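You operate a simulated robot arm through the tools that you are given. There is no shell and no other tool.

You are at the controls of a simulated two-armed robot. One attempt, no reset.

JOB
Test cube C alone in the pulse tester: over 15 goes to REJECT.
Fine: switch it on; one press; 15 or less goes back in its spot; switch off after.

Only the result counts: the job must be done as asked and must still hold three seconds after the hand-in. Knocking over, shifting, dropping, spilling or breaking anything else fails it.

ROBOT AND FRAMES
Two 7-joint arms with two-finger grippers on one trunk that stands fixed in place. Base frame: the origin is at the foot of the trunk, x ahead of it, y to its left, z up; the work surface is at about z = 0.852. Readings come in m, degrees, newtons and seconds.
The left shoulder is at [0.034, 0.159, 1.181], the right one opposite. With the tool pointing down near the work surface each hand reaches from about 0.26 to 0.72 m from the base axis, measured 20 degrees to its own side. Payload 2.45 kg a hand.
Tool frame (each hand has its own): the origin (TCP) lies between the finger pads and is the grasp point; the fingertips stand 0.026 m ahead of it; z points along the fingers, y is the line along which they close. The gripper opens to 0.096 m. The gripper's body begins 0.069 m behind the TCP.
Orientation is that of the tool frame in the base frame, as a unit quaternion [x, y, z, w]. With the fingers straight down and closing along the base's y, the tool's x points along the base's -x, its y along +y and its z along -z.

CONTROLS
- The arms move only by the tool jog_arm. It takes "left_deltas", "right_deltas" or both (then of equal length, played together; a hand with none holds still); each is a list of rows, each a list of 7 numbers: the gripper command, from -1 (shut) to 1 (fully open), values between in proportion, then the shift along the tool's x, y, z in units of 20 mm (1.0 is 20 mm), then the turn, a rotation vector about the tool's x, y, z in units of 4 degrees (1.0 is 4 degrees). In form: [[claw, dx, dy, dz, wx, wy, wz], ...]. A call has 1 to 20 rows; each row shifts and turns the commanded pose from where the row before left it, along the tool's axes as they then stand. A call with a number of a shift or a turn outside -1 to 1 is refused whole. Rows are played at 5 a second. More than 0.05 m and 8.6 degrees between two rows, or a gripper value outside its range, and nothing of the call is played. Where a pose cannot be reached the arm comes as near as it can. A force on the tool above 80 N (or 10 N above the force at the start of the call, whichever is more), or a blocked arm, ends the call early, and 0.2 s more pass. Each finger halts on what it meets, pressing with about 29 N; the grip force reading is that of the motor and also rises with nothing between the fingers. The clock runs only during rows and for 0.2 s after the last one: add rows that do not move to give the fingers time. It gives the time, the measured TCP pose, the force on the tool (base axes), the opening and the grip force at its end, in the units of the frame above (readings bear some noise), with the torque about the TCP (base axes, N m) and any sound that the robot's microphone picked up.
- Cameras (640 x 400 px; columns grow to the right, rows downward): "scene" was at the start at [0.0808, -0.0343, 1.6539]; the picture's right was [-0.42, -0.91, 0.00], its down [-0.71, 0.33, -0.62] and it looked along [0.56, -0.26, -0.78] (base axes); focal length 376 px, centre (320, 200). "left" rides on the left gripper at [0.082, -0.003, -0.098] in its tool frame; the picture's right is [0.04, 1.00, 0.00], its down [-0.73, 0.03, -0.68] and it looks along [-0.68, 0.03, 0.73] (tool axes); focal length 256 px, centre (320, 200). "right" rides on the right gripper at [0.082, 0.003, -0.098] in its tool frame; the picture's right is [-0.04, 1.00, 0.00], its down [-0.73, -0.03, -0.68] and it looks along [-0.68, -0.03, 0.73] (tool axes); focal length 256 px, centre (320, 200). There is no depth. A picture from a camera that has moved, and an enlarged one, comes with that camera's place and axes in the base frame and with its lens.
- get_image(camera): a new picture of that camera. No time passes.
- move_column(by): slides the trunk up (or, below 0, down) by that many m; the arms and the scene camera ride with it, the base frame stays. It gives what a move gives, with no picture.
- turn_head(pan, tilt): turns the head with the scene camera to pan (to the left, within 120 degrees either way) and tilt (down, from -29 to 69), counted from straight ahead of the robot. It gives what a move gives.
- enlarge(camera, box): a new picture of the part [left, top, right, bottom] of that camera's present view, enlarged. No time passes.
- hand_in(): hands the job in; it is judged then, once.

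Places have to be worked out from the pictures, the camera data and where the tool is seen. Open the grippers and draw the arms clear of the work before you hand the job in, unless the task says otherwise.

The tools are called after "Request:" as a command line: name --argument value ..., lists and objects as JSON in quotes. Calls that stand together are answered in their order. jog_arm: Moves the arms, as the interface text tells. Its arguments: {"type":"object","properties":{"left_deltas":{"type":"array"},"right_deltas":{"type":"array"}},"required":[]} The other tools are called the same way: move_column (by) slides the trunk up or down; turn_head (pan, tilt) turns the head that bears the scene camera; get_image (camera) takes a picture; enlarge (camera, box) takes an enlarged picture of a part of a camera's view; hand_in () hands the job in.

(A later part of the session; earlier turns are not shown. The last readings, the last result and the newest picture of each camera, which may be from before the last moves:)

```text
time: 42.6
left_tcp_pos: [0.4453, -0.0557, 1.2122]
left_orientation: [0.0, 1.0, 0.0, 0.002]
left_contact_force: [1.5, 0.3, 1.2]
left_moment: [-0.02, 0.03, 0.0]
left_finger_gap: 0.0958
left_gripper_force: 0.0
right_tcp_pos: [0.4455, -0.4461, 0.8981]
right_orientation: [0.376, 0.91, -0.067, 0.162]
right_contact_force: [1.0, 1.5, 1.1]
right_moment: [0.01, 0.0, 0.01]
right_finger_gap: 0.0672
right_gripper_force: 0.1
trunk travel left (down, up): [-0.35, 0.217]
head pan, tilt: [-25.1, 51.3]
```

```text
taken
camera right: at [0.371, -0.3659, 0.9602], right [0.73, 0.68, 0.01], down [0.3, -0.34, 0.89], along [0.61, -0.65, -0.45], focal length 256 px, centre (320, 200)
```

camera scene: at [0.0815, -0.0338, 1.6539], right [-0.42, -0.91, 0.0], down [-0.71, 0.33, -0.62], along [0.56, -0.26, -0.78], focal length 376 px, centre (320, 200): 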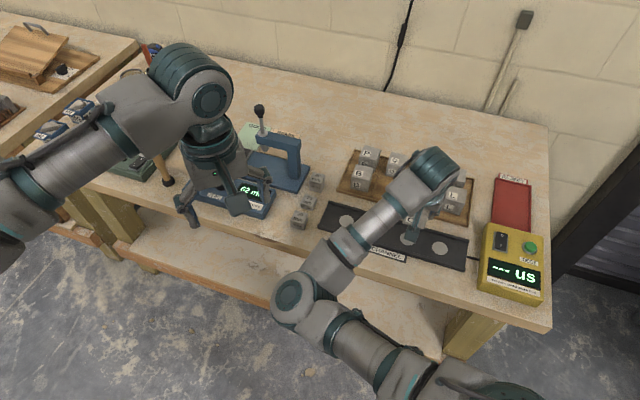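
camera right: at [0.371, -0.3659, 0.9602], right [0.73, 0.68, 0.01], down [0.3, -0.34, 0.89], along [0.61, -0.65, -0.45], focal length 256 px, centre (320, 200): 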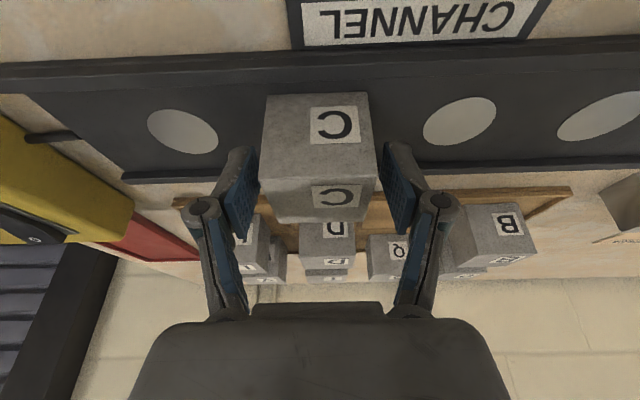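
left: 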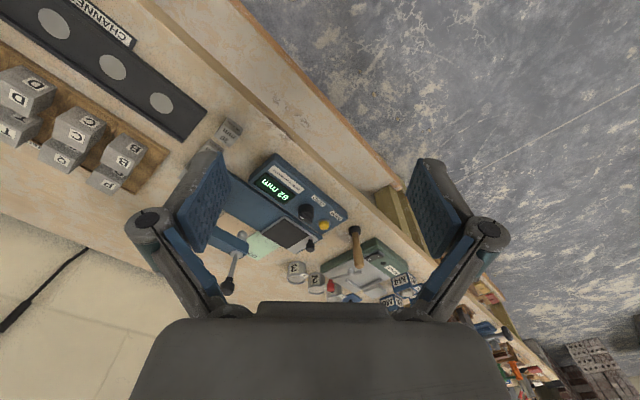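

C is released and standing on the second pad. I lift straight up 13 cm and bring the tool back to vertical.

Request:
jog_arm --right_deltas '[[0.4, -0.171, 0, -0.47, 0, 0, 0], [0.4, -0.342, 0, -0.94, 0, 0, 0], [0.4, -0.342, 0, -0.94, 0, 0, 0], [0.4, -0.342, 0, -0.94, 0, 0, 0], [0.4, -0.342, 0, -0.94, 0, 0, 0], [0.4, -0.342, 0, -0.94, 0, 0, 0], [0.4, -0.342, 0, -0.94, 0, 0, 0], [0.4, 0, 0, 0, 0, 1, 0], [0.4, 0, 0, 0, 0, 1, 0], [0.4, 0, 0, 0, 0, 1, 0], [0.4, 0, 0, 0, 0, 1, 0], [0.4, 0, 0, 0, 0, 1, 0], [0.4, 0, 0, 0, 0, 0, 0]]'

Request:
get_image --camera "right"

Request:
get_image --camera "scene"

```text
time: 45.4
left_tcp_pos: [0.4462, -0.0556, 1.2131]
left_orientation: [0.0, 1.0, 0.0, 0.0]
left_contact_force: [-0.2, 0.0, 0.2]
left_moment: [0.03, 0.0, 0.02]
left_finger_gap: 0.0963
left_gripper_force: 0.0
right_tcp_pos: [0.4447, -0.4447, 1.0277]
right_orientation: [0.382, 0.924, 0.0, 0.002]
right_contact_force: [0.7, 1.7, 0.6]
right_moment: [0.01, 0.02, 0.01]
right_finger_gap: 0.0673
right_gripper_force: 0.0
trunk travel left (down, up): [-0.35, 0.217]
head pan, tilt: [-25.1, 51.3]
```

```text
taken
camera right: at [0.3902, -0.3852, 1.1248], right [0.73, 0.68, 0.0], down [0.5, -0.54, 0.68], along [0.46, -0.5, -0.73], focal length 256 px, centre (320, 200)
```

right: 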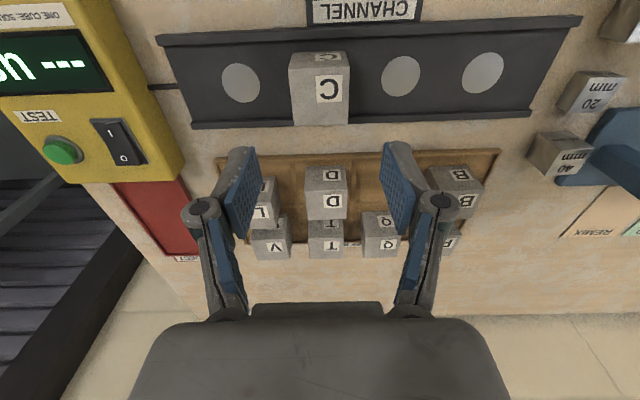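

```text
taken
camera scene: at [0.0811, -0.0339, 1.6539], right [-0.42, -0.91, 0.0], down [-0.71, 0.33, -0.62], along [0.56, -0.26, -0.78], focal length 376 px, centre (320, 200)
```

scene: 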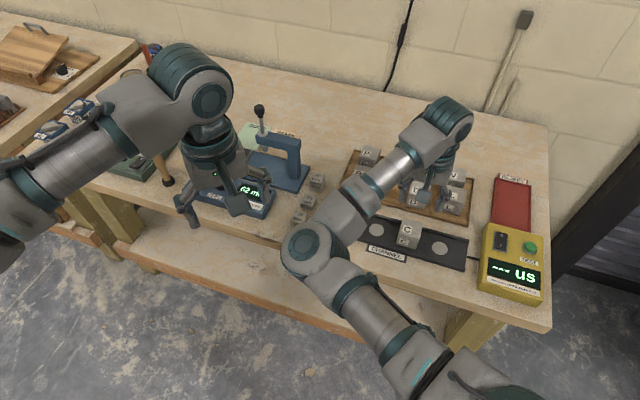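

C stands squarely on the second pad. From this view the TEST button top triangulates to about (0.290, -0.677, 0.896); I shut the gripper and move above it.

Request:
jog_arm --right_deltas '[[-1, -0.178, -0.914, 0.1, 0, 0, 0], [-1, -0.178, -0.914, 0.1, 0, 0, 0], [-1, -0.178, -0.914, 0.1, 0, 0, 0], [-1, -0.178, -0.914, 0.1, 0, 0, 0], [-1, -0.178, -0.914, 0.1, 0, 0, 0], [-1, -0.178, -0.914, 0.1, 0, 0, 0], [-1, -0.178, -0.914, 0.1, 0, 0, 0], [-1, -0.178, -0.914, 0.1, 0, 0, 0], [-1, -0.178, -0.914, 0.1, 0, 0, 0], [-1, -0.178, -0.914, 0.1, 0, 0, 0], [-1, -0.178, -0.914, 0.1, 0, 0, 0], [-1, -0.178, -0.914, 0.1, 0, 0, 0], [-1, -0.178, -0.914, 0.1, 0, 0, 0], [-1, -0.178, -0.914, 0.1, 0, 0, 0], [-1, -0.178, -0.914, 0.1, 0, 0, 0], [-1, 0, 0, 0, 0, 0, 0]]'

Request:
get_image --camera "right"

Request:
get_image --camera "scene"

```text
time: 48.8
left_tcp_pos: [0.4468, -0.0568, 1.2129]
left_orientation: [0.0, 1.0, 0.0, 0.001]
left_contact_force: [-0.1, 0.8, -0.6]
left_moment: [0.01, 0.01, 0.03]
left_finger_gap: 0.096
left_gripper_force: 0.0
right_tcp_pos: [0.289, -0.677, 0.9983]
right_orientation: [0.382, 0.924, 0.0, 0.002]
right_contact_force: [-0.8, 0.2, 0.0]
right_moment: [-0.02, 0.0, 0.04]
right_finger_gap: 0.0002
right_gripper_force: 28.2
trunk travel left (down, up): [-0.35, 0.217]
head pan, tilt: [-25.1, 51.3]
```

```text
taken
camera right: at [0.2348, -0.6178, 1.0945], right [0.73, 0.68, 0.0], down [0.5, -0.54, 0.68], along [0.46, -0.5, -0.73], focal length 256 px, centre (320, 200)
```

right: 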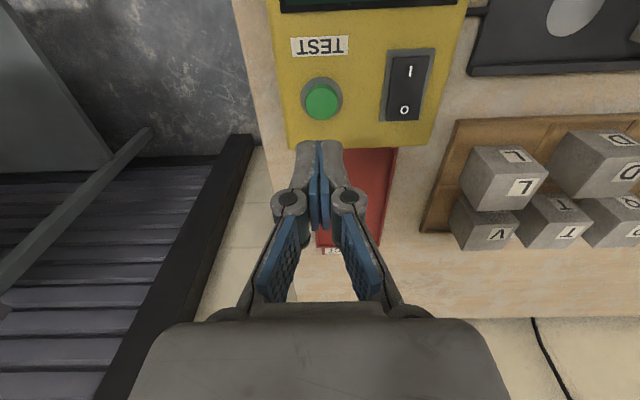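

```text
taken
camera scene: at [0.0807, -0.037, 1.6538], right [-0.42, -0.91, 0.0], down [-0.71, 0.33, -0.62], along [0.56, -0.26, -0.78], focal length 376 px, centre (320, 200)
```

scene: 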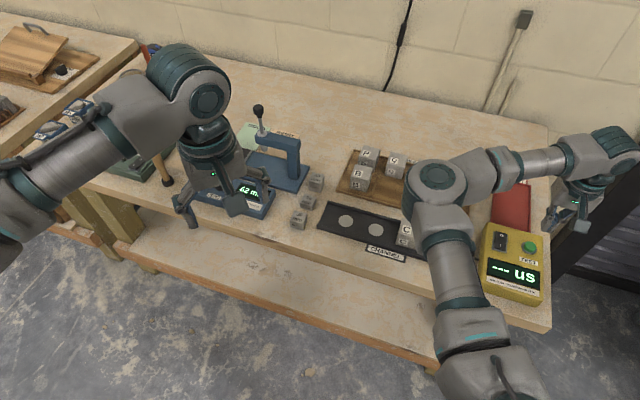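

The button lies exactly under the closed fingertips by both camera and pose. I descend to just above it (tip about z 0.903).

Request:
jog_arm --right_deltas '[[-1, 0, 0, 0.9, 0, 0, 0], [-1, 0, 0, 0.9, 0, 0, 0], [-1, 0, 0, 0.9, 0, 0, 0], [-1, 0, 0, 0.6, 0, 0, 0], [-1, 0, 0, 0, 0, 0, 0]]'

Request:
enlarge --camera "right" --box '[240, 80, 400, 200]'

Request:
enlarge --camera "scene" --box '[470, 205, 570, 310]'

```text
time: 50.0
left_tcp_pos: [0.4457, -0.0573, 1.2129]
left_orientation: [0.001, 1.0, 0.0, 0.0]
left_contact_force: [0.4, -1.0, -0.8]
left_moment: [0.01, 0.03, 0.05]
left_finger_gap: 0.0962
left_gripper_force: 0.1
right_tcp_pos: [0.2883, -0.6801, 0.9312]
right_orientation: [0.383, 0.924, -0.001, 0.002]
right_contact_force: [-0.8, 0.1, 0.8]
right_moment: [-0.04, 0.02, 0.02]
right_finger_gap: 0.0001
right_gripper_force: 28.1
trunk travel left (down, up): [-0.35, 0.217]
head pan, tilt: [-25.1, 51.3]
```

```text
3.33 times, centred on (320, 140) of right
camera zoom: at [0.234, -0.6196, 1.0284], right [0.73, 0.68, 0.0], down [0.5, -0.54, 0.68], along [0.46, -0.5, -0.73], focal length 853 px, centre (320, 400)
```

zoom: 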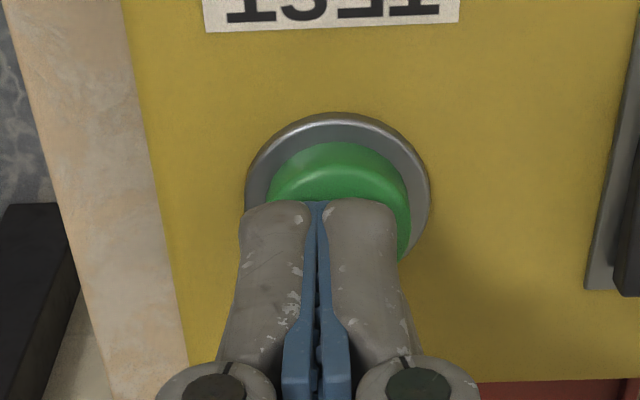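

```text
3.81 times, centred on (520, 258) of scene
camera zoom: at [0.0805, -0.0364, 1.6539], right [-0.42, -0.91, 0.0], down [-0.71, 0.33, -0.62], along [0.56, -0.26, -0.78], focal length 1431 px, centre (-442, -19)
```

zoom: 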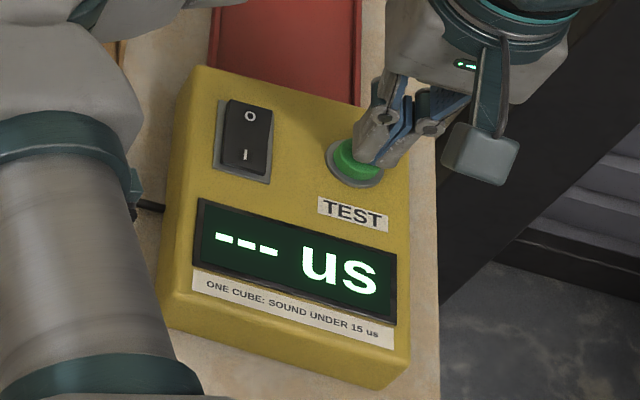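

The fingertips are just over the button, offset about 5 mm away from its centre. I shift 4 mm toward the operator side and 2 mm across, then go down in fine steps.

Request:
jog_arm --right_deltas '[[-1, 0.2, 0.1, 0, 0, 0, 0], [-1, 0, 0, 0.075, 0, 0, 0], [-1, 0, 0, 0.075, 0, 0, 0], [-1, 0, 0, 0.075, 0, 0, 0], [-1, 0, 0, 0, 0, 0, 0]]'

Request:
enlarge --camera "right" --box '[240, 80, 400, 200]'

Request:
enlarge --camera "scene" --box '[470, 205, 570, 310]'

```text
time: 51.2
left_tcp_pos: [0.4461, -0.0566, 1.2114]
left_orientation: [-0.001, 1.0, 0.0, 0.0]
left_contact_force: [0.1, 0.5, -0.5]
left_moment: [-0.07, -0.02, 0.0]
left_finger_gap: 0.0962
left_gripper_force: 0.1
right_tcp_pos: [0.2885, -0.6748, 0.9276]
right_orientation: [0.383, 0.924, 0.0, 0.002]
right_contact_force: [-0.8, -0.3, 0.4]
right_moment: [-0.03, -0.03, -0.03]
right_finger_gap: 0.0
right_gripper_force: 28.4
trunk travel left (down, up): [-0.35, 0.217]
head pan, tilt: [-25.1, 51.3]
```

```text
3.33 times, centred on (320, 140) of right
camera zoom: at [0.2331, -0.6146, 1.0245], right [0.73, 0.68, 0.0], down [0.5, -0.54, 0.68], along [0.46, -0.5, -0.73], focal length 853 px, centre (320, 400)
```

zoom: 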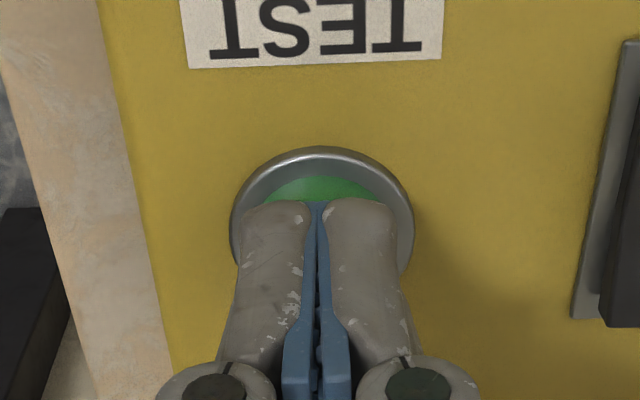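

```text
3.81 times, centred on (520, 258) of scene
camera zoom: at [0.0805, -0.0365, 1.6539], right [-0.42, -0.91, 0.0], down [-0.71, 0.33, -0.62], along [0.56, -0.26, -0.78], focal length 1431 px, centre (-442, -19)
```

zoom: 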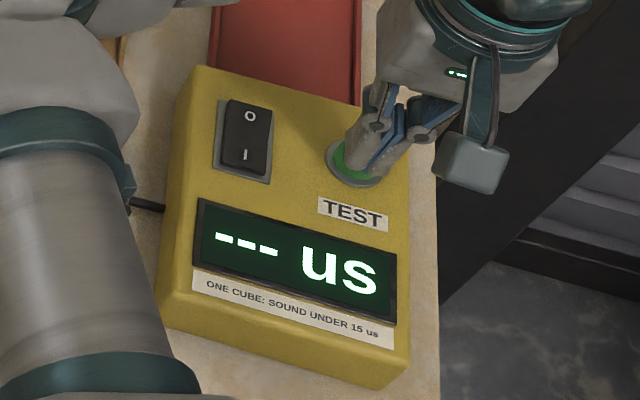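

The tips are now centred on the button, tip z about 0.9005, no contact yet. I continue downward in 1.2 mm steps, never lifting, so there is only one press.

Request:
jog_arm --right_deltas '[[-1, 0, 0, 0.06, 0, 0, 0], [-1, 0, 0, 0.06, 0, 0, 0], [-1, 0, 0, 0.06, 0, 0, 0]]'

Request:
enlarge --camera "scene" --box '[470, 205, 570, 310]'

```text
time: 52.0
left_tcp_pos: [0.4459, -0.0577, 1.2127]
left_orientation: [-0.001, 1.0, 0.001, 0.001]
left_contact_force: [0.6, -0.8, -0.4]
left_moment: [0.01, 0.0, 0.01]
left_finger_gap: 0.0959
left_gripper_force: 0.0
right_tcp_pos: [0.2892, -0.6737, 0.9239]
right_orientation: [0.382, 0.924, -0.001, 0.002]
right_contact_force: [-0.3, -0.1, 1.6]
right_moment: [0.01, 0.01, -0.02]
right_finger_gap: 0.006
right_gripper_force: 28.2
trunk travel left (down, up): [-0.35, 0.217]
head pan, tilt: [-25.1, 51.3]
```

```text
3.81 times, centred on (520, 258) of scene
camera zoom: at [0.0802, -0.0363, 1.6539], right [-0.42, -0.91, 0.0], down [-0.71, 0.33, -0.62], along [0.56, -0.26, -0.78], focal length 1431 px, centre (-442, -19)
```

zoom: 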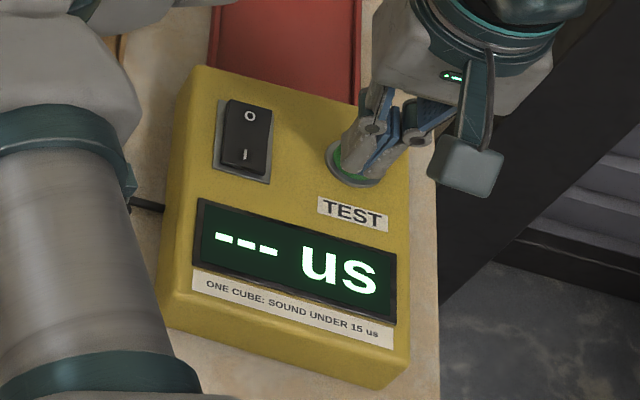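

Contact has begun (1.6 N). I keep pressing down.

Request:
jog_arm --right_deltas '[[-1, 0, 0, 0.06, 0, 0, 0], [-1, 0, 0, 0.06, 0, 0, 0]]'

Request:
enlarge --camera "scene" --box '[470, 205, 570, 310]'

```text
time: 52.6
left_tcp_pos: [0.4462, -0.0565, 1.2131]
left_orientation: [0.0, 1.0, 0.0, 0.001]
left_contact_force: [-0.5, 0.0, -0.1]
left_moment: [-0.03, 0.01, 0.01]
left_finger_gap: 0.0959
left_gripper_force: 0.0
right_tcp_pos: [0.2886, -0.674, 0.9232]
right_orientation: [0.383, 0.924, -0.001, 0.002]
right_contact_force: [-0.9, 1.8, 2.5]
right_moment: [0.01, 0.03, 0.01]
right_finger_gap: 0.0062
right_gripper_force: 28.3
trunk travel left (down, up): [-0.35, 0.217]
head pan, tilt: [-25.1, 51.3]
heard: click
```

```text
3.81 times, centred on (520, 258) of scene
camera zoom: at [0.0802, -0.0354, 1.6539], right [-0.42, -0.91, 0.0], down [-0.71, 0.33, -0.62], along [0.56, -0.26, -0.78], focal length 1431 px, centre (-442, -19)
```

zoom: 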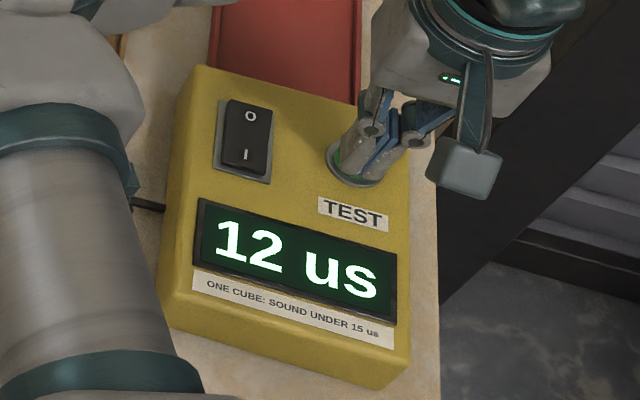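

A click was heard and the display reads "12 us". I confirm the reading enlarged and lift straight off the button.

Request:
enlarge --camera "scene" --box '[490, 250, 550, 300]'

Request:
jog_arm --right_deltas '[[-1, 0, 0, -1, 0, 0, 0], [-1, 0, 0, -1, 0, 0, 0], [-1, 0, 0, -1, 0, 0, 0], [-1, 0, 0, -1, 0, 0, 0], [-1, 0, 0, -1, 0, 0, 0], [-1, 0, 0, 0, 0, 0, 0]]'

Request:
get_image --camera "scene"

Request:
get_image --camera "right"

```text
8.00 times, centred on (520, 275) of scene
camera zoom: at [0.0802, -0.0354, 1.6539], right [-0.42, -0.91, 0.0], down [-0.71, 0.33, -0.62], along [0.56, -0.26, -0.78], focal length 3004 px, centre (-1280, -400)
```

zoom: 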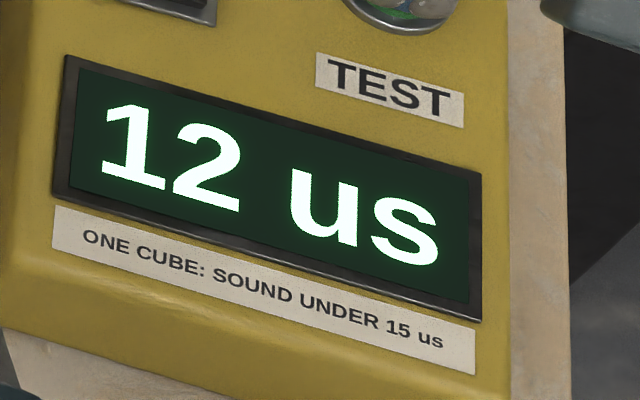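

```text
time: 54.0
left_tcp_pos: [0.4456, -0.0574, 1.2121]
left_orientation: [0.0, 1.0, 0.0, 0.001]
left_contact_force: [0.0, 0.0, -0.6]
left_moment: [-0.01, -0.03, -0.02]
left_finger_gap: 0.0959
left_gripper_force: 0.0
right_tcp_pos: [0.2871, -0.6749, 1.0215]
right_orientation: [0.383, 0.924, 0.0, 0.001]
right_contact_force: [0.1, 0.9, 0.5]
right_moment: [-0.02, -0.03, 0.0]
right_finger_gap: 0.0003
right_gripper_force: 28.8
trunk travel left (down, up): [-0.35, 0.217]
head pan, tilt: [-25.1, 51.3]
```

```text
taken
camera scene: at [0.0806, -0.0364, 1.6539], right [-0.42, -0.91, 0.0], down [-0.71, 0.33, -0.62], along [0.56, -0.26, -0.78], focal length 376 px, centre (320, 200)
```

scene: 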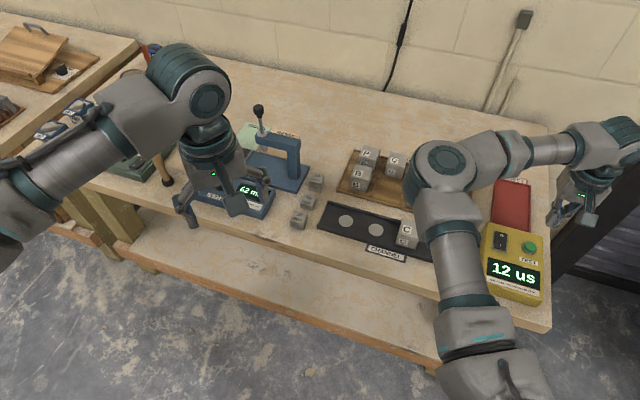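

```text
taken
camera right: at [0.2329, -0.6142, 1.1186], right [0.73, 0.68, 0.0], down [0.5, -0.54, 0.68], along [0.46, -0.5, -0.73], focal length 256 px, centre (320, 200)
```

right: 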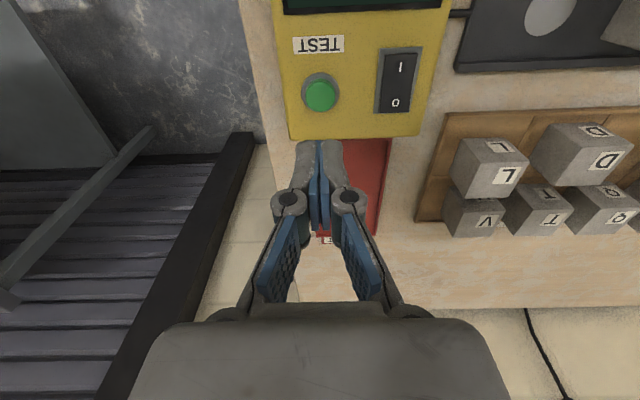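

The reading is clearly 12 us (at most 15), so C goes back to its own cell. I return above C, reopening the gripper to 67 mm and tilting 20° as before.

Request:
jog_arm --right_deltas '[[-1, 0.1647, 0.9107, 0, 0, 0, 0], [-1, 0.1647, 0.9107, 0, 0, 0, 0], [-1, 0.1647, 0.9107, 0, 0, 0, 0], [-1, 0.1647, 0.9107, 0, 0, 0, 0], [-1, 0.1647, 0.9107, 0, 0, 0, 0], [0.4, 0.1647, 0.9107, 0, 0, 0, 0], [0.4, 0.1647, 0.9107, 0, 0, 0, 0], [0.4, 0.1647, 0.9107, 0, 0, 0, 0], [0.4, 0.1647, 0.9107, 0, 0, 0, 0], [0.4, 0.1647, 0.9107, 0, 0, 0, 0], [0.4, 0.1647, 0.9107, 0, 0, 0, 0], [0.4, 0.1647, 0.9107, 0, 0, 0, 0], [0.4, 0.1647, 0.9107, 0, 0, 0, 0], [0.4, 0.1647, 0.9107, 0, 0, 0, 0], [0.4, 0.1647, 0.9107, 0, 0, 0, 0], [0.4, 0, 0, 0, 0, 0, 0]]'

Request:
jog_arm --right_deltas '[[0.4, 0, 0, 0, 0, -1, 0], [0.4, 0, 0, 0, 0, -1, 0], [0.4, 0, 0, 0, 0, -1, 0], [0.4, 0, 0, 0, 0, -1, 0], [0.4, 0, 0, 0, 0, -1, 0], [0.4, 0, 0, 0, 0, 0, 0]]'

Request:
get_image --camera "right"

Request:
get_image --camera "scene"

```text
time: 57.4
left_tcp_pos: [0.4456, -0.0557, 1.2125]
left_orientation: [0.0, 1.0, 0.0, 0.001]
left_contact_force: [0.0, -0.2, -0.2]
left_moment: [0.0, -0.02, 0.01]
left_finger_gap: 0.0961
left_gripper_force: 0.0
right_tcp_pos: [0.4454, -0.4453, 1.0215]
right_orientation: [0.383, 0.924, -0.001, 0.003]
right_contact_force: [-0.8, 0.0, -0.4]
right_moment: [0.0, 0.02, 0.03]
right_finger_gap: 0.0672
right_gripper_force: 0.1
trunk travel left (down, up): [-0.35, 0.217]
head pan, tilt: [-25.1, 51.3]
```

```text
time: 58.8
left_tcp_pos: [0.4462, -0.0567, 1.2118]
left_orientation: [0.0, 1.0, 0.0, 0.001]
left_contact_force: [-0.5, -0.1, 0.2]
left_moment: [0.04, 0.0, -0.02]
left_finger_gap: 0.0963
left_gripper_force: 0.0
right_tcp_pos: [0.4462, -0.4455, 1.0215]
right_orientation: [0.377, 0.91, -0.067, 0.162]
right_contact_force: [-0.1, -0.3, 0.5]
right_moment: [-0.01, -0.01, -0.02]
right_finger_gap: 0.0673
right_gripper_force: 0.1
trunk travel left (down, up): [-0.35, 0.217]
head pan, tilt: [-25.1, 51.3]
```

```text
taken
camera right: at [0.3712, -0.3644, 1.0838], right [0.73, 0.68, 0.01], down [0.3, -0.34, 0.89], along [0.61, -0.65, -0.45], focal length 256 px, centre (320, 200)
```

right: 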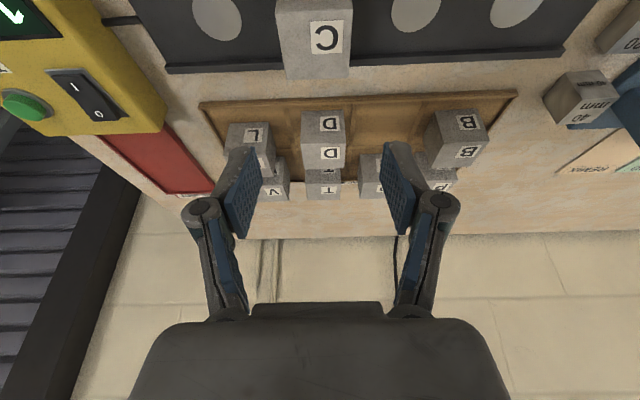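

```text
taken
camera scene: at [0.081, -0.0333, 1.6539], right [-0.42, -0.91, 0.0], down [-0.71, 0.33, -0.62], along [0.56, -0.26, -0.78], focal length 376 px, centre (320, 200)
```

scene: 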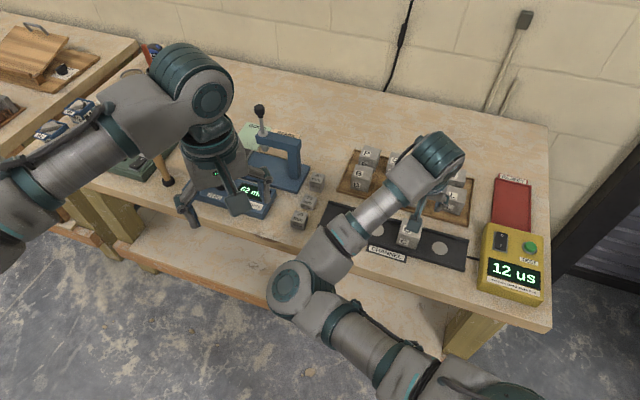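

C stands undisturbed. The TCP is at (0.447, -0.445, 1.020), within about 1.5 mm of the release spot; I descend to z 0.93 and check alignment.

Request:
jog_arm --right_deltas '[[0.4, 0.3, -0.012, 0.849, 0, 0, 0], [0.4, 0.3, -0.012, 0.849, 0, 0, 0], [0.4, 0.3, -0.012, 0.849, 0, 0, 0], [0.4, 0.3, -0.012, 0.849, 0, 0, 0], [0.4, 0.3, -0.012, 0.849, 0, 0, 0], [0.4, 0, 0, 0, 0, 0, 0]]'

Request:
get_image --camera "right"

```text
time: 60.2
left_tcp_pos: [0.445, -0.0584, 1.2125]
left_orientation: [0.0, 1.0, 0.001, 0.001]
left_contact_force: [0.8, -1.1, 1.0]
left_moment: [0.0, -0.03, -0.01]
left_finger_gap: 0.0959
left_gripper_force: 0.0
right_tcp_pos: [0.4477, -0.4477, 0.9322]
right_orientation: [0.376, 0.91, -0.067, 0.162]
right_contact_force: [-0.8, -0.3, 0.4]
right_moment: [-0.02, 0.01, 0.01]
right_finger_gap: 0.0673
right_gripper_force: 0.0
trunk travel left (down, up): [-0.35, 0.217]
head pan, tilt: [-25.1, 51.3]
```

```text
taken
camera right: at [0.3714, -0.3674, 0.9947], right [0.73, 0.68, 0.01], down [0.3, -0.34, 0.89], along [0.61, -0.65, -0.45], focal length 256 px, centre (320, 200)
```

right: 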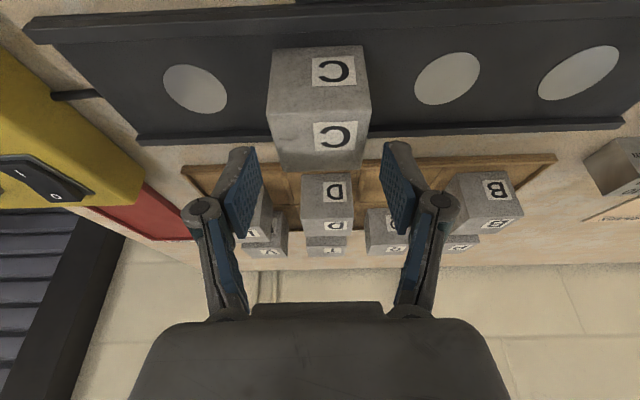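

C is centred between the fingers. I descend the last 35 mm to the same grasp height as before.

Request:
jog_arm --right_deltas '[[0.4, 0.2, 0, 0.548, 0, 0, 0], [0.4, 0.2, 0, 0.548, 0, 0, 0], [0.4, 0.2, 0, 0.548, 0, 0, 0], [0.4, 0, 0, 0, 0, 0, 0]]'

Request:
get_image --camera "right"

```text
time: 61.2
left_tcp_pos: [0.4454, -0.0559, 1.2126]
left_orientation: [-0.001, 1.0, 0.0, 0.001]
left_contact_force: [0.6, -0.6, -0.7]
left_moment: [-0.03, 0.01, 0.0]
left_finger_gap: 0.0961
left_gripper_force: 0.0
right_tcp_pos: [0.4459, -0.4487, 0.8974]
right_orientation: [0.377, 0.91, -0.067, 0.162]
right_contact_force: [0.9, -0.5, -0.4]
right_moment: [0.01, -0.02, 0.0]
right_finger_gap: 0.0672
right_gripper_force: 0.1
trunk travel left (down, up): [-0.35, 0.217]
head pan, tilt: [-25.1, 51.3]
```

```text
taken
camera right: at [0.3711, -0.3679, 0.9601], right [0.73, 0.68, 0.01], down [0.3, -0.34, 0.89], along [0.61, -0.65, -0.45], focal length 256 px, centre (320, 200)
```

right: 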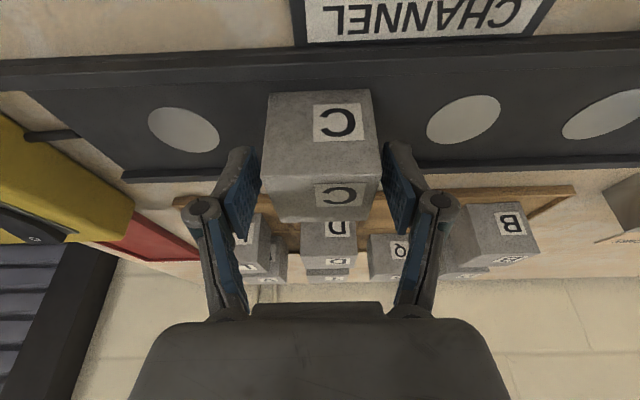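

The view matches the release pose. I close on C and lift gently by 1 cm to check the hold.

Request:
jog_arm --right_deltas '[[-1, 0, 0, 0, 0, 0, 0], [-1, 0, 0, 0, 0, 0, 0], [-1, 0, 0, 0, 0, 0, 0], [-1, 0, 0, 0, 0, 0, 0], [-1, -0.06, 0, -0.165, 0, 0, 0], [-1, -0.06, 0, -0.165, 0, 0, 0], [-1, -0.06, 0, -0.165, 0, 0, 0], [-1, 0, 0, 0, 0, 0, 0]]'

Request:
get_image --camera "right"

```text
time: 63.0
left_tcp_pos: [0.4444, -0.0585, 1.2126]
left_orientation: [0.0, 1.0, 0.0, 0.0]
left_contact_force: [-1.1, -0.1, -0.6]
left_moment: [0.01, 0.01, 0.04]
left_finger_gap: 0.0959
left_gripper_force: 0.1
right_tcp_pos: [0.4469, -0.4487, 0.9062]
right_orientation: [0.377, 0.909, -0.067, 0.162]
right_contact_force: [-0.5, 0.4, -3.6]
right_moment: [0.01, 0.0, 0.05]
right_finger_gap: 0.0498
right_gripper_force: 28.9
trunk travel left (down, up): [-0.35, 0.217]
head pan, tilt: [-25.1, 51.3]
```

```text
taken
camera right: at [0.3716, -0.3679, 0.9699], right [0.73, 0.68, 0.01], down [0.3, -0.34, 0.89], along [0.61, -0.65, -0.45], focal length 256 px, centre (320, 200)
```

right: 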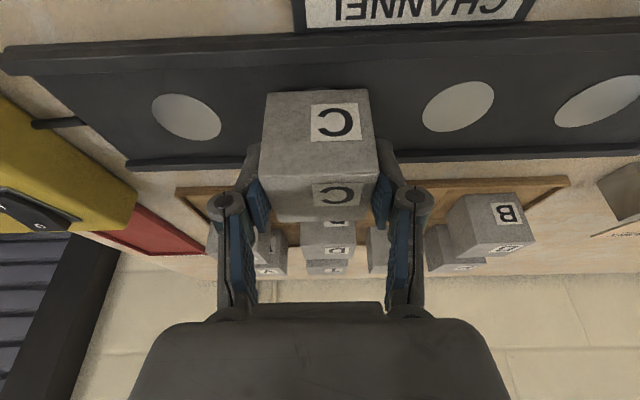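

C is held firmly (weight -3.6 N). I lift it 8 cm and carry it back over its empty cell, aiming at (0.604, -0.488).

Request:
jog_arm --right_deltas '[[-1, -0.2, 0, -0.55, 0, 0, 0], [-1, -0.3, 0, -0.825, 0, 0, 0], [-1, -0.3, 0, -0.825, 0, 0, 0], [-1, -0.3, 0, -0.825, 0, 0, 0], [-1, -0.268, 0, -0.735, 0, 0, 0], [-1, -0.814, 0.515, 0.296, 0, 0, 0], [-1, -0.814, 0.515, 0.296, 0, 0, 0], [-1, -0.814, 0.515, 0.296, 0, 0, 0], [-1, -0.814, 0.515, 0.296, 0, 0, 0], [-1, -0.814, 0.515, 0.296, 0, 0, 0], [-1, -0.814, 0.515, 0.296, 0, 0, 0], [-1, -0.814, 0.515, 0.296, 0, 0, 0], [-1, -0.814, 0.515, 0.296, 0, 0, 0], [-1, 0, 0, 0, 0, 0, 0]]'

Request:
get_image --camera "right"

Request:
enlarge --camera "scene" --box '[340, 120, 500, 230]'

```text
time: 66.0
left_tcp_pos: [0.4451, -0.0569, 1.2115]
left_orientation: [0.0, 1.0, 0.001, 0.001]
left_contact_force: [-0.6, -0.5, -0.4]
left_moment: [0.0, 0.02, 0.03]
left_finger_gap: 0.096
left_gripper_force: 0.1
right_tcp_pos: [0.6038, -0.4879, 0.9876]
right_orientation: [0.376, 0.91, -0.067, 0.162]
right_contact_force: [-0.5, 0.4, -3.1]
right_moment: [-0.04, -0.02, 0.02]
right_finger_gap: 0.0494
right_gripper_force: 28.9
trunk travel left (down, up): [-0.35, 0.217]
head pan, tilt: [-25.1, 51.3]
```

```text
taken
camera right: at [0.5281, -0.408, 1.0507], right [0.73, 0.68, 0.01], down [0.3, -0.34, 0.89], along [0.61, -0.65, -0.45], focal length 256 px, centre (320, 200)
```

right: 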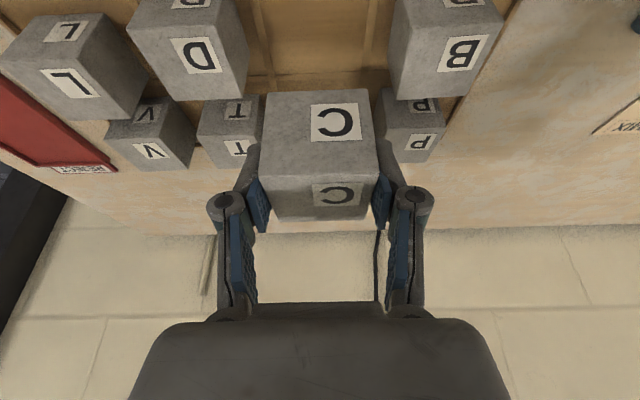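

```text
3.64 times, centred on (420, 175) of scene
camera zoom: at [0.0821, -0.0347, 1.6538], right [-0.42, -0.91, 0.0], down [-0.71, 0.33, -0.62], along [0.56, -0.26, -0.78], focal length 1366 px, centre (-44, 291)
```

zoom: 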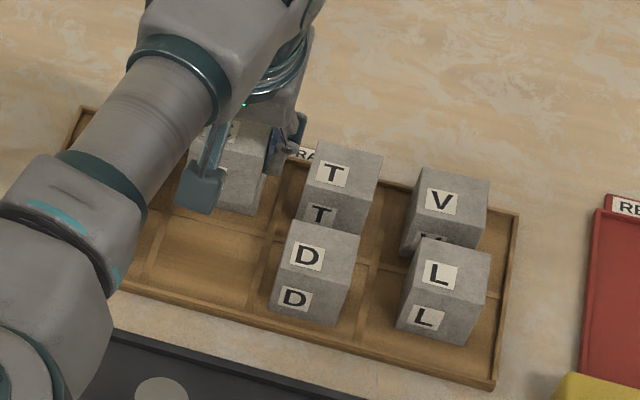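

C is over its cell at (0.604, -0.488), as aimed. I lower it most of the way between D and B and check.

Request:
jog_arm --right_deltas '[[-1, 0.349, 0, 0.959, 0, 0, 0], [-1, 0.349, 0, 0.959, 0, 0, 0], [-1, 0.349, 0, 0.959, 0, 0, 0], [-1, 0, 0, 0, 0, 0, 0]]'

Request:
get_image --camera "right"

Request:
enlarge --camera "scene" --box '[340, 120, 500, 230]'

```text
time: 67.0
left_tcp_pos: [0.4453, -0.0562, 1.2127]
left_orientation: [0.0, 1.0, 0.0, 0.001]
left_contact_force: [-0.4, 0.0, 0.1]
left_moment: [-0.01, 0.02, -0.01]
left_finger_gap: 0.096
left_gripper_force: 0.2
right_tcp_pos: [0.6027, -0.4868, 0.9261]
right_orientation: [0.377, 0.91, -0.067, 0.162]
right_contact_force: [0.2, -0.2, -2.9]
right_moment: [0.02, -0.01, 0.01]
right_finger_gap: 0.0494
right_gripper_force: 29.1
trunk travel left (down, up): [-0.35, 0.217]
head pan, tilt: [-25.1, 51.3]
```

```text
taken
camera right: at [0.5273, -0.4072, 0.9893], right [0.73, 0.68, 0.01], down [0.3, -0.34, 0.89], along [0.61, -0.65, -0.45], focal length 256 px, centre (320, 200)
```

right: 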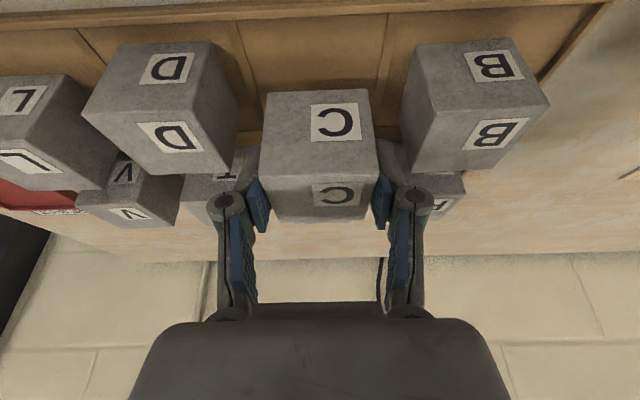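

```text
3.64 times, centred on (420, 175) of scene
camera zoom: at [0.0822, -0.0344, 1.6538], right [-0.42, -0.91, 0.0], down [-0.71, 0.33, -0.62], along [0.56, -0.26, -0.78], focal length 1366 px, centre (-44, 291)
```

zoom: 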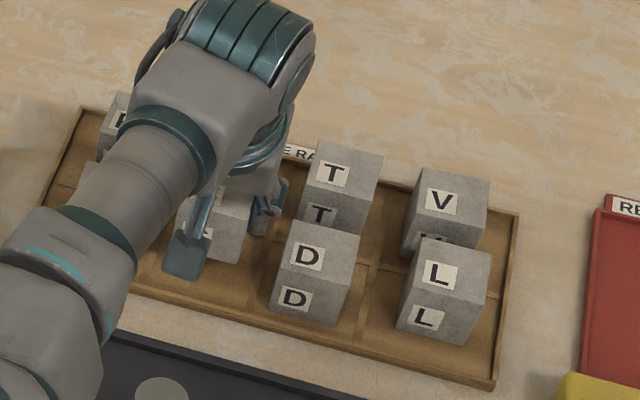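

C is descending cleanly between D and B. I lower another 20 mm, then step until it touches the cell floor.

Request:
jog_arm --right_deltas '[[-1, 0.171, 0, 0.47, 0, 0, 0], [-1, 0.171, 0, 0.47, 0, 0, 0], [-1, 0.0342, 0, 0.094, 0, 0, 0], [-1, 0.0342, 0, 0.094, 0, 0, 0], [-1, 0, 0, 0, 0, 0, 0]]'

Request:
get_image --camera "right"

```text
time: 68.2
left_tcp_pos: [0.4465, -0.0579, 1.2121]
left_orientation: [0.0, 1.0, -0.001, 0.0]
left_contact_force: [-0.2, -0.5, 1.3]
left_moment: [-0.01, 0.04, -0.03]
left_finger_gap: 0.0961
left_gripper_force: 0.0
right_tcp_pos: [0.6033, -0.4874, 0.9018]
right_orientation: [0.377, 0.91, -0.066, 0.161]
right_contact_force: [0.2, -0.4, -1.4]
right_moment: [-0.04, 0.01, -0.02]
right_finger_gap: 0.0499
right_gripper_force: 29.0
trunk travel left (down, up): [-0.35, 0.217]
head pan, tilt: [-25.1, 51.3]
```

```text
taken
camera right: at [0.528, -0.4074, 0.9646], right [0.73, 0.68, 0.01], down [0.3, -0.34, 0.89], along [0.61, -0.65, -0.45], focal length 256 px, centre (320, 200)
```

right: 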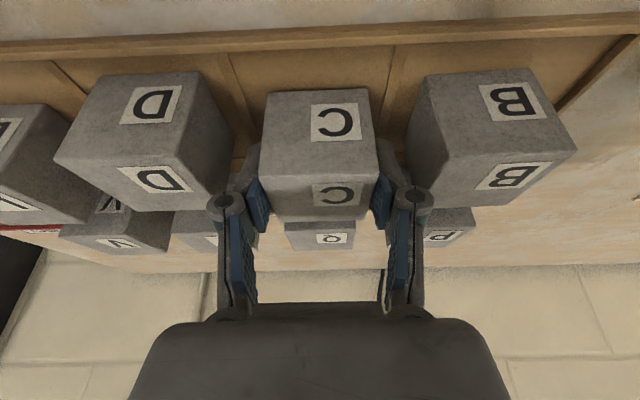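

The cube's bottom is about 5 mm above the cell floor. I continue in 1 mm steps.

Request:
jog_arm --right_deltas '[[-1, 0.0171, 0, 0.047, 0, 0, 0], [-1, 0.0171, 0, 0.047, 0, 0, 0], [-1, 0.0171, 0, 0.047, 0, 0, 0], [-1, 0, 0, 0, 0, 0, 0]]'

Request:
jog_arm --right_deltas '[[-1, 0.0171, 0, 0.047, 0, 0, 0], [-1, 0, 0, 0, 0, 0, 0]]'

```text
time: 69.2
left_tcp_pos: [0.4459, -0.0578, 1.2118]
left_orientation: [0.0, 1.0, 0.0, 0.001]
left_contact_force: [-0.1, -0.4, 0.4]
left_moment: [0.01, -0.04, -0.02]
left_finger_gap: 0.0958
left_gripper_force: 0.0
right_tcp_pos: [0.6029, -0.4869, 0.899]
right_orientation: [0.377, 0.909, -0.067, 0.162]
right_contact_force: [0.8, 0.3, -2.0]
right_moment: [0.03, -0.01, 0.01]
right_finger_gap: 0.0493
right_gripper_force: 29.4
trunk travel left (down, up): [-0.35, 0.217]
head pan, tilt: [-25.1, 51.3]
```

```text
time: 69.8
left_tcp_pos: [0.4452, -0.0577, 1.2122]
left_orientation: [0.0, 1.0, 0.001, 0.001]
left_contact_force: [0.7, -0.3, -0.5]
left_moment: [0.01, 0.0, 0.0]
left_finger_gap: 0.0961
left_gripper_force: 0.0
right_tcp_pos: [0.6027, -0.4881, 0.8991]
right_orientation: [0.377, 0.909, -0.067, 0.162]
right_contact_force: [0.0, 0.9, -2.6]
right_moment: [-0.02, 0.02, -0.07]
right_finger_gap: 0.0495
right_gripper_force: 28.9
trunk travel left (down, up): [-0.35, 0.217]
head pan, tilt: [-25.1, 51.3]
```

No contact yet; I keep on by 1 mm steps.

Request:
jog_arm --right_deltas '[[-1, 0.0171, 0, 0.047, 0, 0, 0], [-1, 0, 0, 0, 0, 0, 0]]'

Request:
enlarge --camera "right" --box '[200, 60, 440, 240]'

```text
time: 70.4
left_tcp_pos: [0.4453, -0.0569, 1.2121]
left_orientation: [0.0, 1.0, 0.0, 0.0]
left_contact_force: [0.2, -0.6, 0.4]
left_moment: [-0.02, 0.03, 0.01]
left_finger_gap: 0.0961
left_gripper_force: 0.1
right_tcp_pos: [0.6033, -0.4869, 0.8972]
right_orientation: [0.376, 0.91, -0.067, 0.162]
right_contact_force: [0.1, -0.2, -3.1]
right_moment: [0.01, 0.0, 0.0]
right_finger_gap: 0.0497
right_gripper_force: 29.2
trunk travel left (down, up): [-0.35, 0.217]
head pan, tilt: [-25.1, 51.3]
```

```text
2.22 times, centred on (320, 150) of right
camera zoom: at [0.5281, -0.4074, 0.9601], right [0.73, 0.68, 0.01], down [0.3, -0.34, 0.89], along [0.61, -0.65, -0.45], focal length 569 px, centre (320, 311)
```

zoom: 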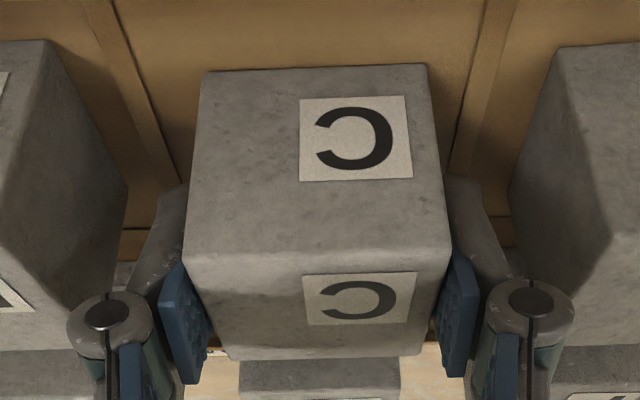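

The cube is well inside its cell between both dividers; TCP z is about 0.896. Two more 1 mm steps should seat it.

Request:
jog_arm --right_deltas '[[-1, 0.0171, 0, 0.047, 0, 0, 0], [-1, 0.0171, 0, 0.047, 0, 0, 0], [-1, 0, 0, 0, 0, 0, 0]]'

```text
time: 71.2
left_tcp_pos: [0.4452, -0.0565, 1.2116]
left_orientation: [0.0, 1.0, -0.001, 0.001]
left_contact_force: [-0.2, 0.9, -0.7]
left_moment: [-0.02, -0.02, -0.02]
left_finger_gap: 0.0962
left_gripper_force: 0.0
right_tcp_pos: [0.604, -0.4872, 0.8971]
right_orientation: [0.377, 0.909, -0.069, 0.163]
right_contact_force: [1.2, -1.7, 4.9]
right_moment: [0.1, 0.04, -0.02]
right_finger_gap: 0.0497
right_gripper_force: 29.3
trunk travel left (down, up): [-0.35, 0.217]
head pan, tilt: [-25.1, 51.3]
```

Contact shows (+4.9 N), so C is seated in its cell. I open only to 60 mm to stay clear of D and B.

Request:
jog_arm --right_deltas '[[0.1, -0.0171, 0, -0.047, 0, 0, 0], [0.25, 0, 0, 0, 0, 0, 0], [0.25, 0, 0, 0, 0, 0, 0], [0.25, 0, 0, 0, 0, 0, 0]]'

Request:
enlarge --camera "right" --box '[160, 60, 480, 260]'

```text
time: 72.2
left_tcp_pos: [0.4456, -0.0579, 1.2108]
left_orientation: [0.0, 1.0, 0.0, 0.001]
left_contact_force: [0.2, -0.8, 0.1]
left_moment: [-0.03, -0.03, -0.04]
left_finger_gap: 0.096
left_gripper_force: 0.0
right_tcp_pos: [0.6046, -0.4874, 0.8972]
right_orientation: [0.376, 0.91, -0.067, 0.162]
right_contact_force: [-0.6, 0.3, 0.2]
right_moment: [0.02, 0.02, -0.01]
right_finger_gap: 0.0602
right_gripper_force: 0.1
trunk travel left (down, up): [-0.35, 0.217]
head pan, tilt: [-25.1, 51.3]
```

```text
2.00 times, centred on (320, 160) of right
camera zoom: at [0.5284, -0.4075, 0.9595], right [0.73, 0.68, 0.01], down [0.3, -0.34, 0.89], along [0.61, -0.65, -0.45], focal length 512 px, centre (320, 280)
```

zoom: 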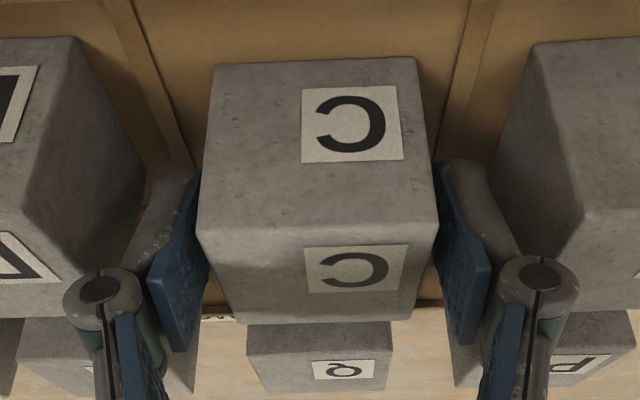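

C is free and nothing touches D or B. I lift straight up 11 cm and check the rack.

Request:
jog_arm --right_deltas '[[0.25, -0.171, 0, -0.47, 0, 0, 0], [0.25, -0.342, 0, -0.94, 0, 0, 0], [0.25, -0.342, 0, -0.94, 0, 0, 0], [0.25, -0.342, 0, -0.94, 0, 0, 0], [0.25, -0.342, 0, -0.94, 0, 0, 0], [0.25, -0.342, 0, -0.94, 0, 0, 0], [0.25, 0, 0, 0, 0, 0, 0]]'

Request:
get_image --camera "right"

Request:
get_image --camera "scene"

```text
time: 73.8
left_tcp_pos: [0.4447, -0.0563, 1.2122]
left_orientation: [0.0, 1.0, 0.0, 0.001]
left_contact_force: [-0.4, 0.1, -0.6]
left_moment: [0.02, 0.02, 0.02]
left_finger_gap: 0.096
left_gripper_force: 0.1
right_tcp_pos: [0.6034, -0.4872, 1.0064]
right_orientation: [0.377, 0.91, -0.068, 0.162]
right_contact_force: [-0.9, 1.1, 0.1]
right_moment: [0.01, -0.02, 0.0]
right_finger_gap: 0.06
right_gripper_force: 0.1
trunk travel left (down, up): [-0.35, 0.217]
head pan, tilt: [-25.1, 51.3]
```

```text
taken
camera right: at [0.5273, -0.4062, 1.0692], right [0.73, 0.68, 0.01], down [0.3, -0.34, 0.89], along [0.61, -0.65, -0.45], focal length 256 px, centre (320, 200)
```

right: 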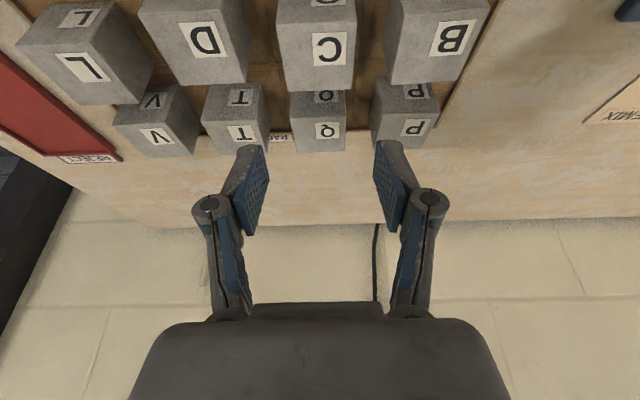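

```text
taken
camera scene: at [0.0819, -0.0339, 1.6538], right [-0.42, -0.91, 0.0], down [-0.71, 0.33, -0.62], along [0.56, -0.26, -0.78], focal length 376 px, centre (320, 200)
```

scene: 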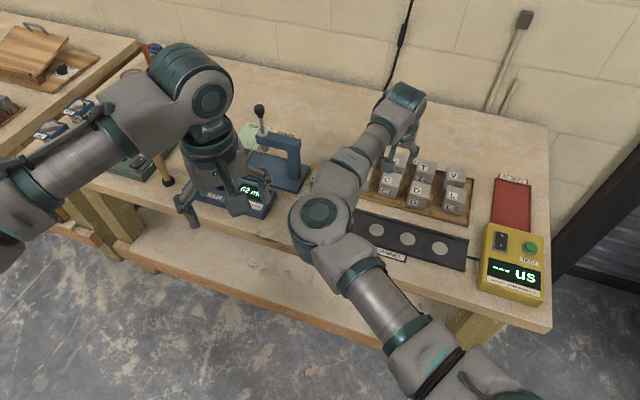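

C is back in its cell with all neighbours in place, and the display has gone back to "--- us". Now I shut the gripper and move over the O end of the rocker to switch off, untilting once I am closer in.

Request:
jog_arm --right_deltas '[[0.25, 0.207, -0.966, -0.164, 0, 0, 0], [0.25, 0.207, -0.966, -0.164, 0, 0, 0], [-1, 0.207, -0.966, -0.164, 0, 0, 0], [-1, 0.207, -0.966, -0.164, 0, 0, 0], [-1, 0.207, -0.966, -0.164, 0, 0, 0], [-1, 0.207, -0.966, -0.164, 0, 0, 0], [-1, 0.207, -0.966, -0.164, 0, 0, 0], [-1, 0.207, -0.966, -0.164, 0, 0, 0], [-1, 0.207, -0.966, -0.164, 0, 0, 0], [-1, 0.207, -0.966, -0.164, 0, 0, 0], [-1, 0.207, -0.966, -0.164, 0, 0, 0], [-1, 0.207, -0.966, -0.164, 0, 0, 0], [-1, 0.207, -0.966, -0.164, 0, 0, 0], [-1, 0.207, -0.966, -0.164, 0, 0, 0], [-1, 0.207, -0.966, -0.164, 0, 0, 0], [-1, 0, 0, 0, 0, 0, 0]]'

Request:
jog_arm --right_deltas '[[-1, 0, 0, 0, 0, 1, 0], [-1, 0, 0, 0, 0, 1, 0], [-1, 0, 0, 0, 0, 1, 0], [-1, 0, 0, 0, 0, 1, 0], [-1, 0, 0, 0, 0, 1, 0], [-1, 0, 0, 0, 0, 0, 0]]'

Request:
get_image --camera "right"

Request:
get_image --camera "scene"

```text
time: 77.2
left_tcp_pos: [0.4456, -0.0576, 1.2122]
left_orientation: [0.0, 1.0, -0.001, 0.001]
left_contact_force: [0.4, 0.6, -0.2]
left_moment: [-0.01, -0.02, -0.02]
left_finger_gap: 0.096
left_gripper_force: 0.0
right_tcp_pos: [0.347, -0.6402, 1.033]
right_orientation: [0.377, 0.909, -0.067, 0.162]
right_contact_force: [0.1, -1.0, -0.1]
right_moment: [0.01, -0.01, 0.02]
right_finger_gap: 0.0001
right_gripper_force: 28.3
trunk travel left (down, up): [-0.35, 0.217]
head pan, tilt: [-25.1, 51.3]
```

```text
time: 78.6
left_tcp_pos: [0.4459, -0.0558, 1.2115]
left_orientation: [0.0, 1.0, 0.0, 0.001]
left_contact_force: [-0.9, -0.4, 0.2]
left_moment: [-0.01, 0.01, 0.0]
left_finger_gap: 0.0959
left_gripper_force: 0.0
right_tcp_pos: [0.344, -0.6385, 1.0308]
right_orientation: [0.382, 0.924, -0.001, 0.002]
right_contact_force: [-0.6, -0.1, 0.1]
right_moment: [0.01, 0.0, 0.01]
right_finger_gap: 0.0
right_gripper_force: 28.0
trunk travel left (down, up): [-0.35, 0.217]
head pan, tilt: [-25.1, 51.3]
```

```text
taken
camera right: at [0.29, -0.5788, 1.1283], right [0.73, 0.68, 0.0], down [0.5, -0.54, 0.68], along [0.46, -0.5, -0.73], focal length 256 px, centre (320, 200)
```

right: 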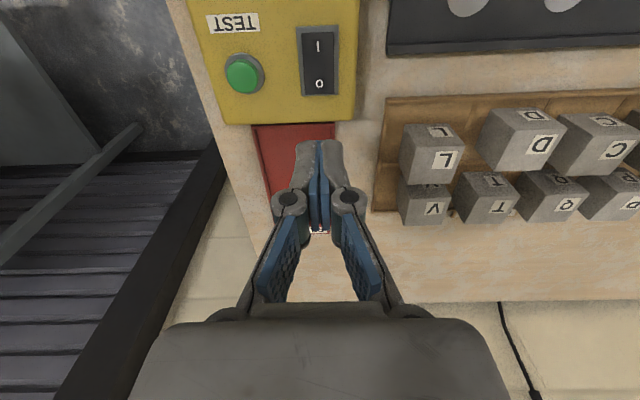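

```text
taken
camera scene: at [0.0807, -0.036, 1.6539], right [-0.42, -0.91, 0.0], down [-0.71, 0.33, -0.62], along [0.56, -0.26, -0.78], focal length 376 px, centre (320, 200)
```

scene: 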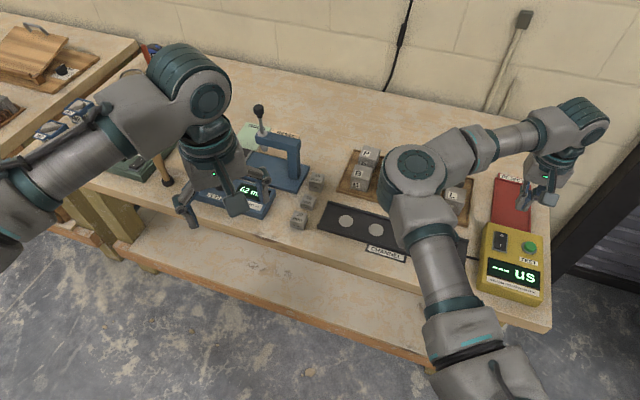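

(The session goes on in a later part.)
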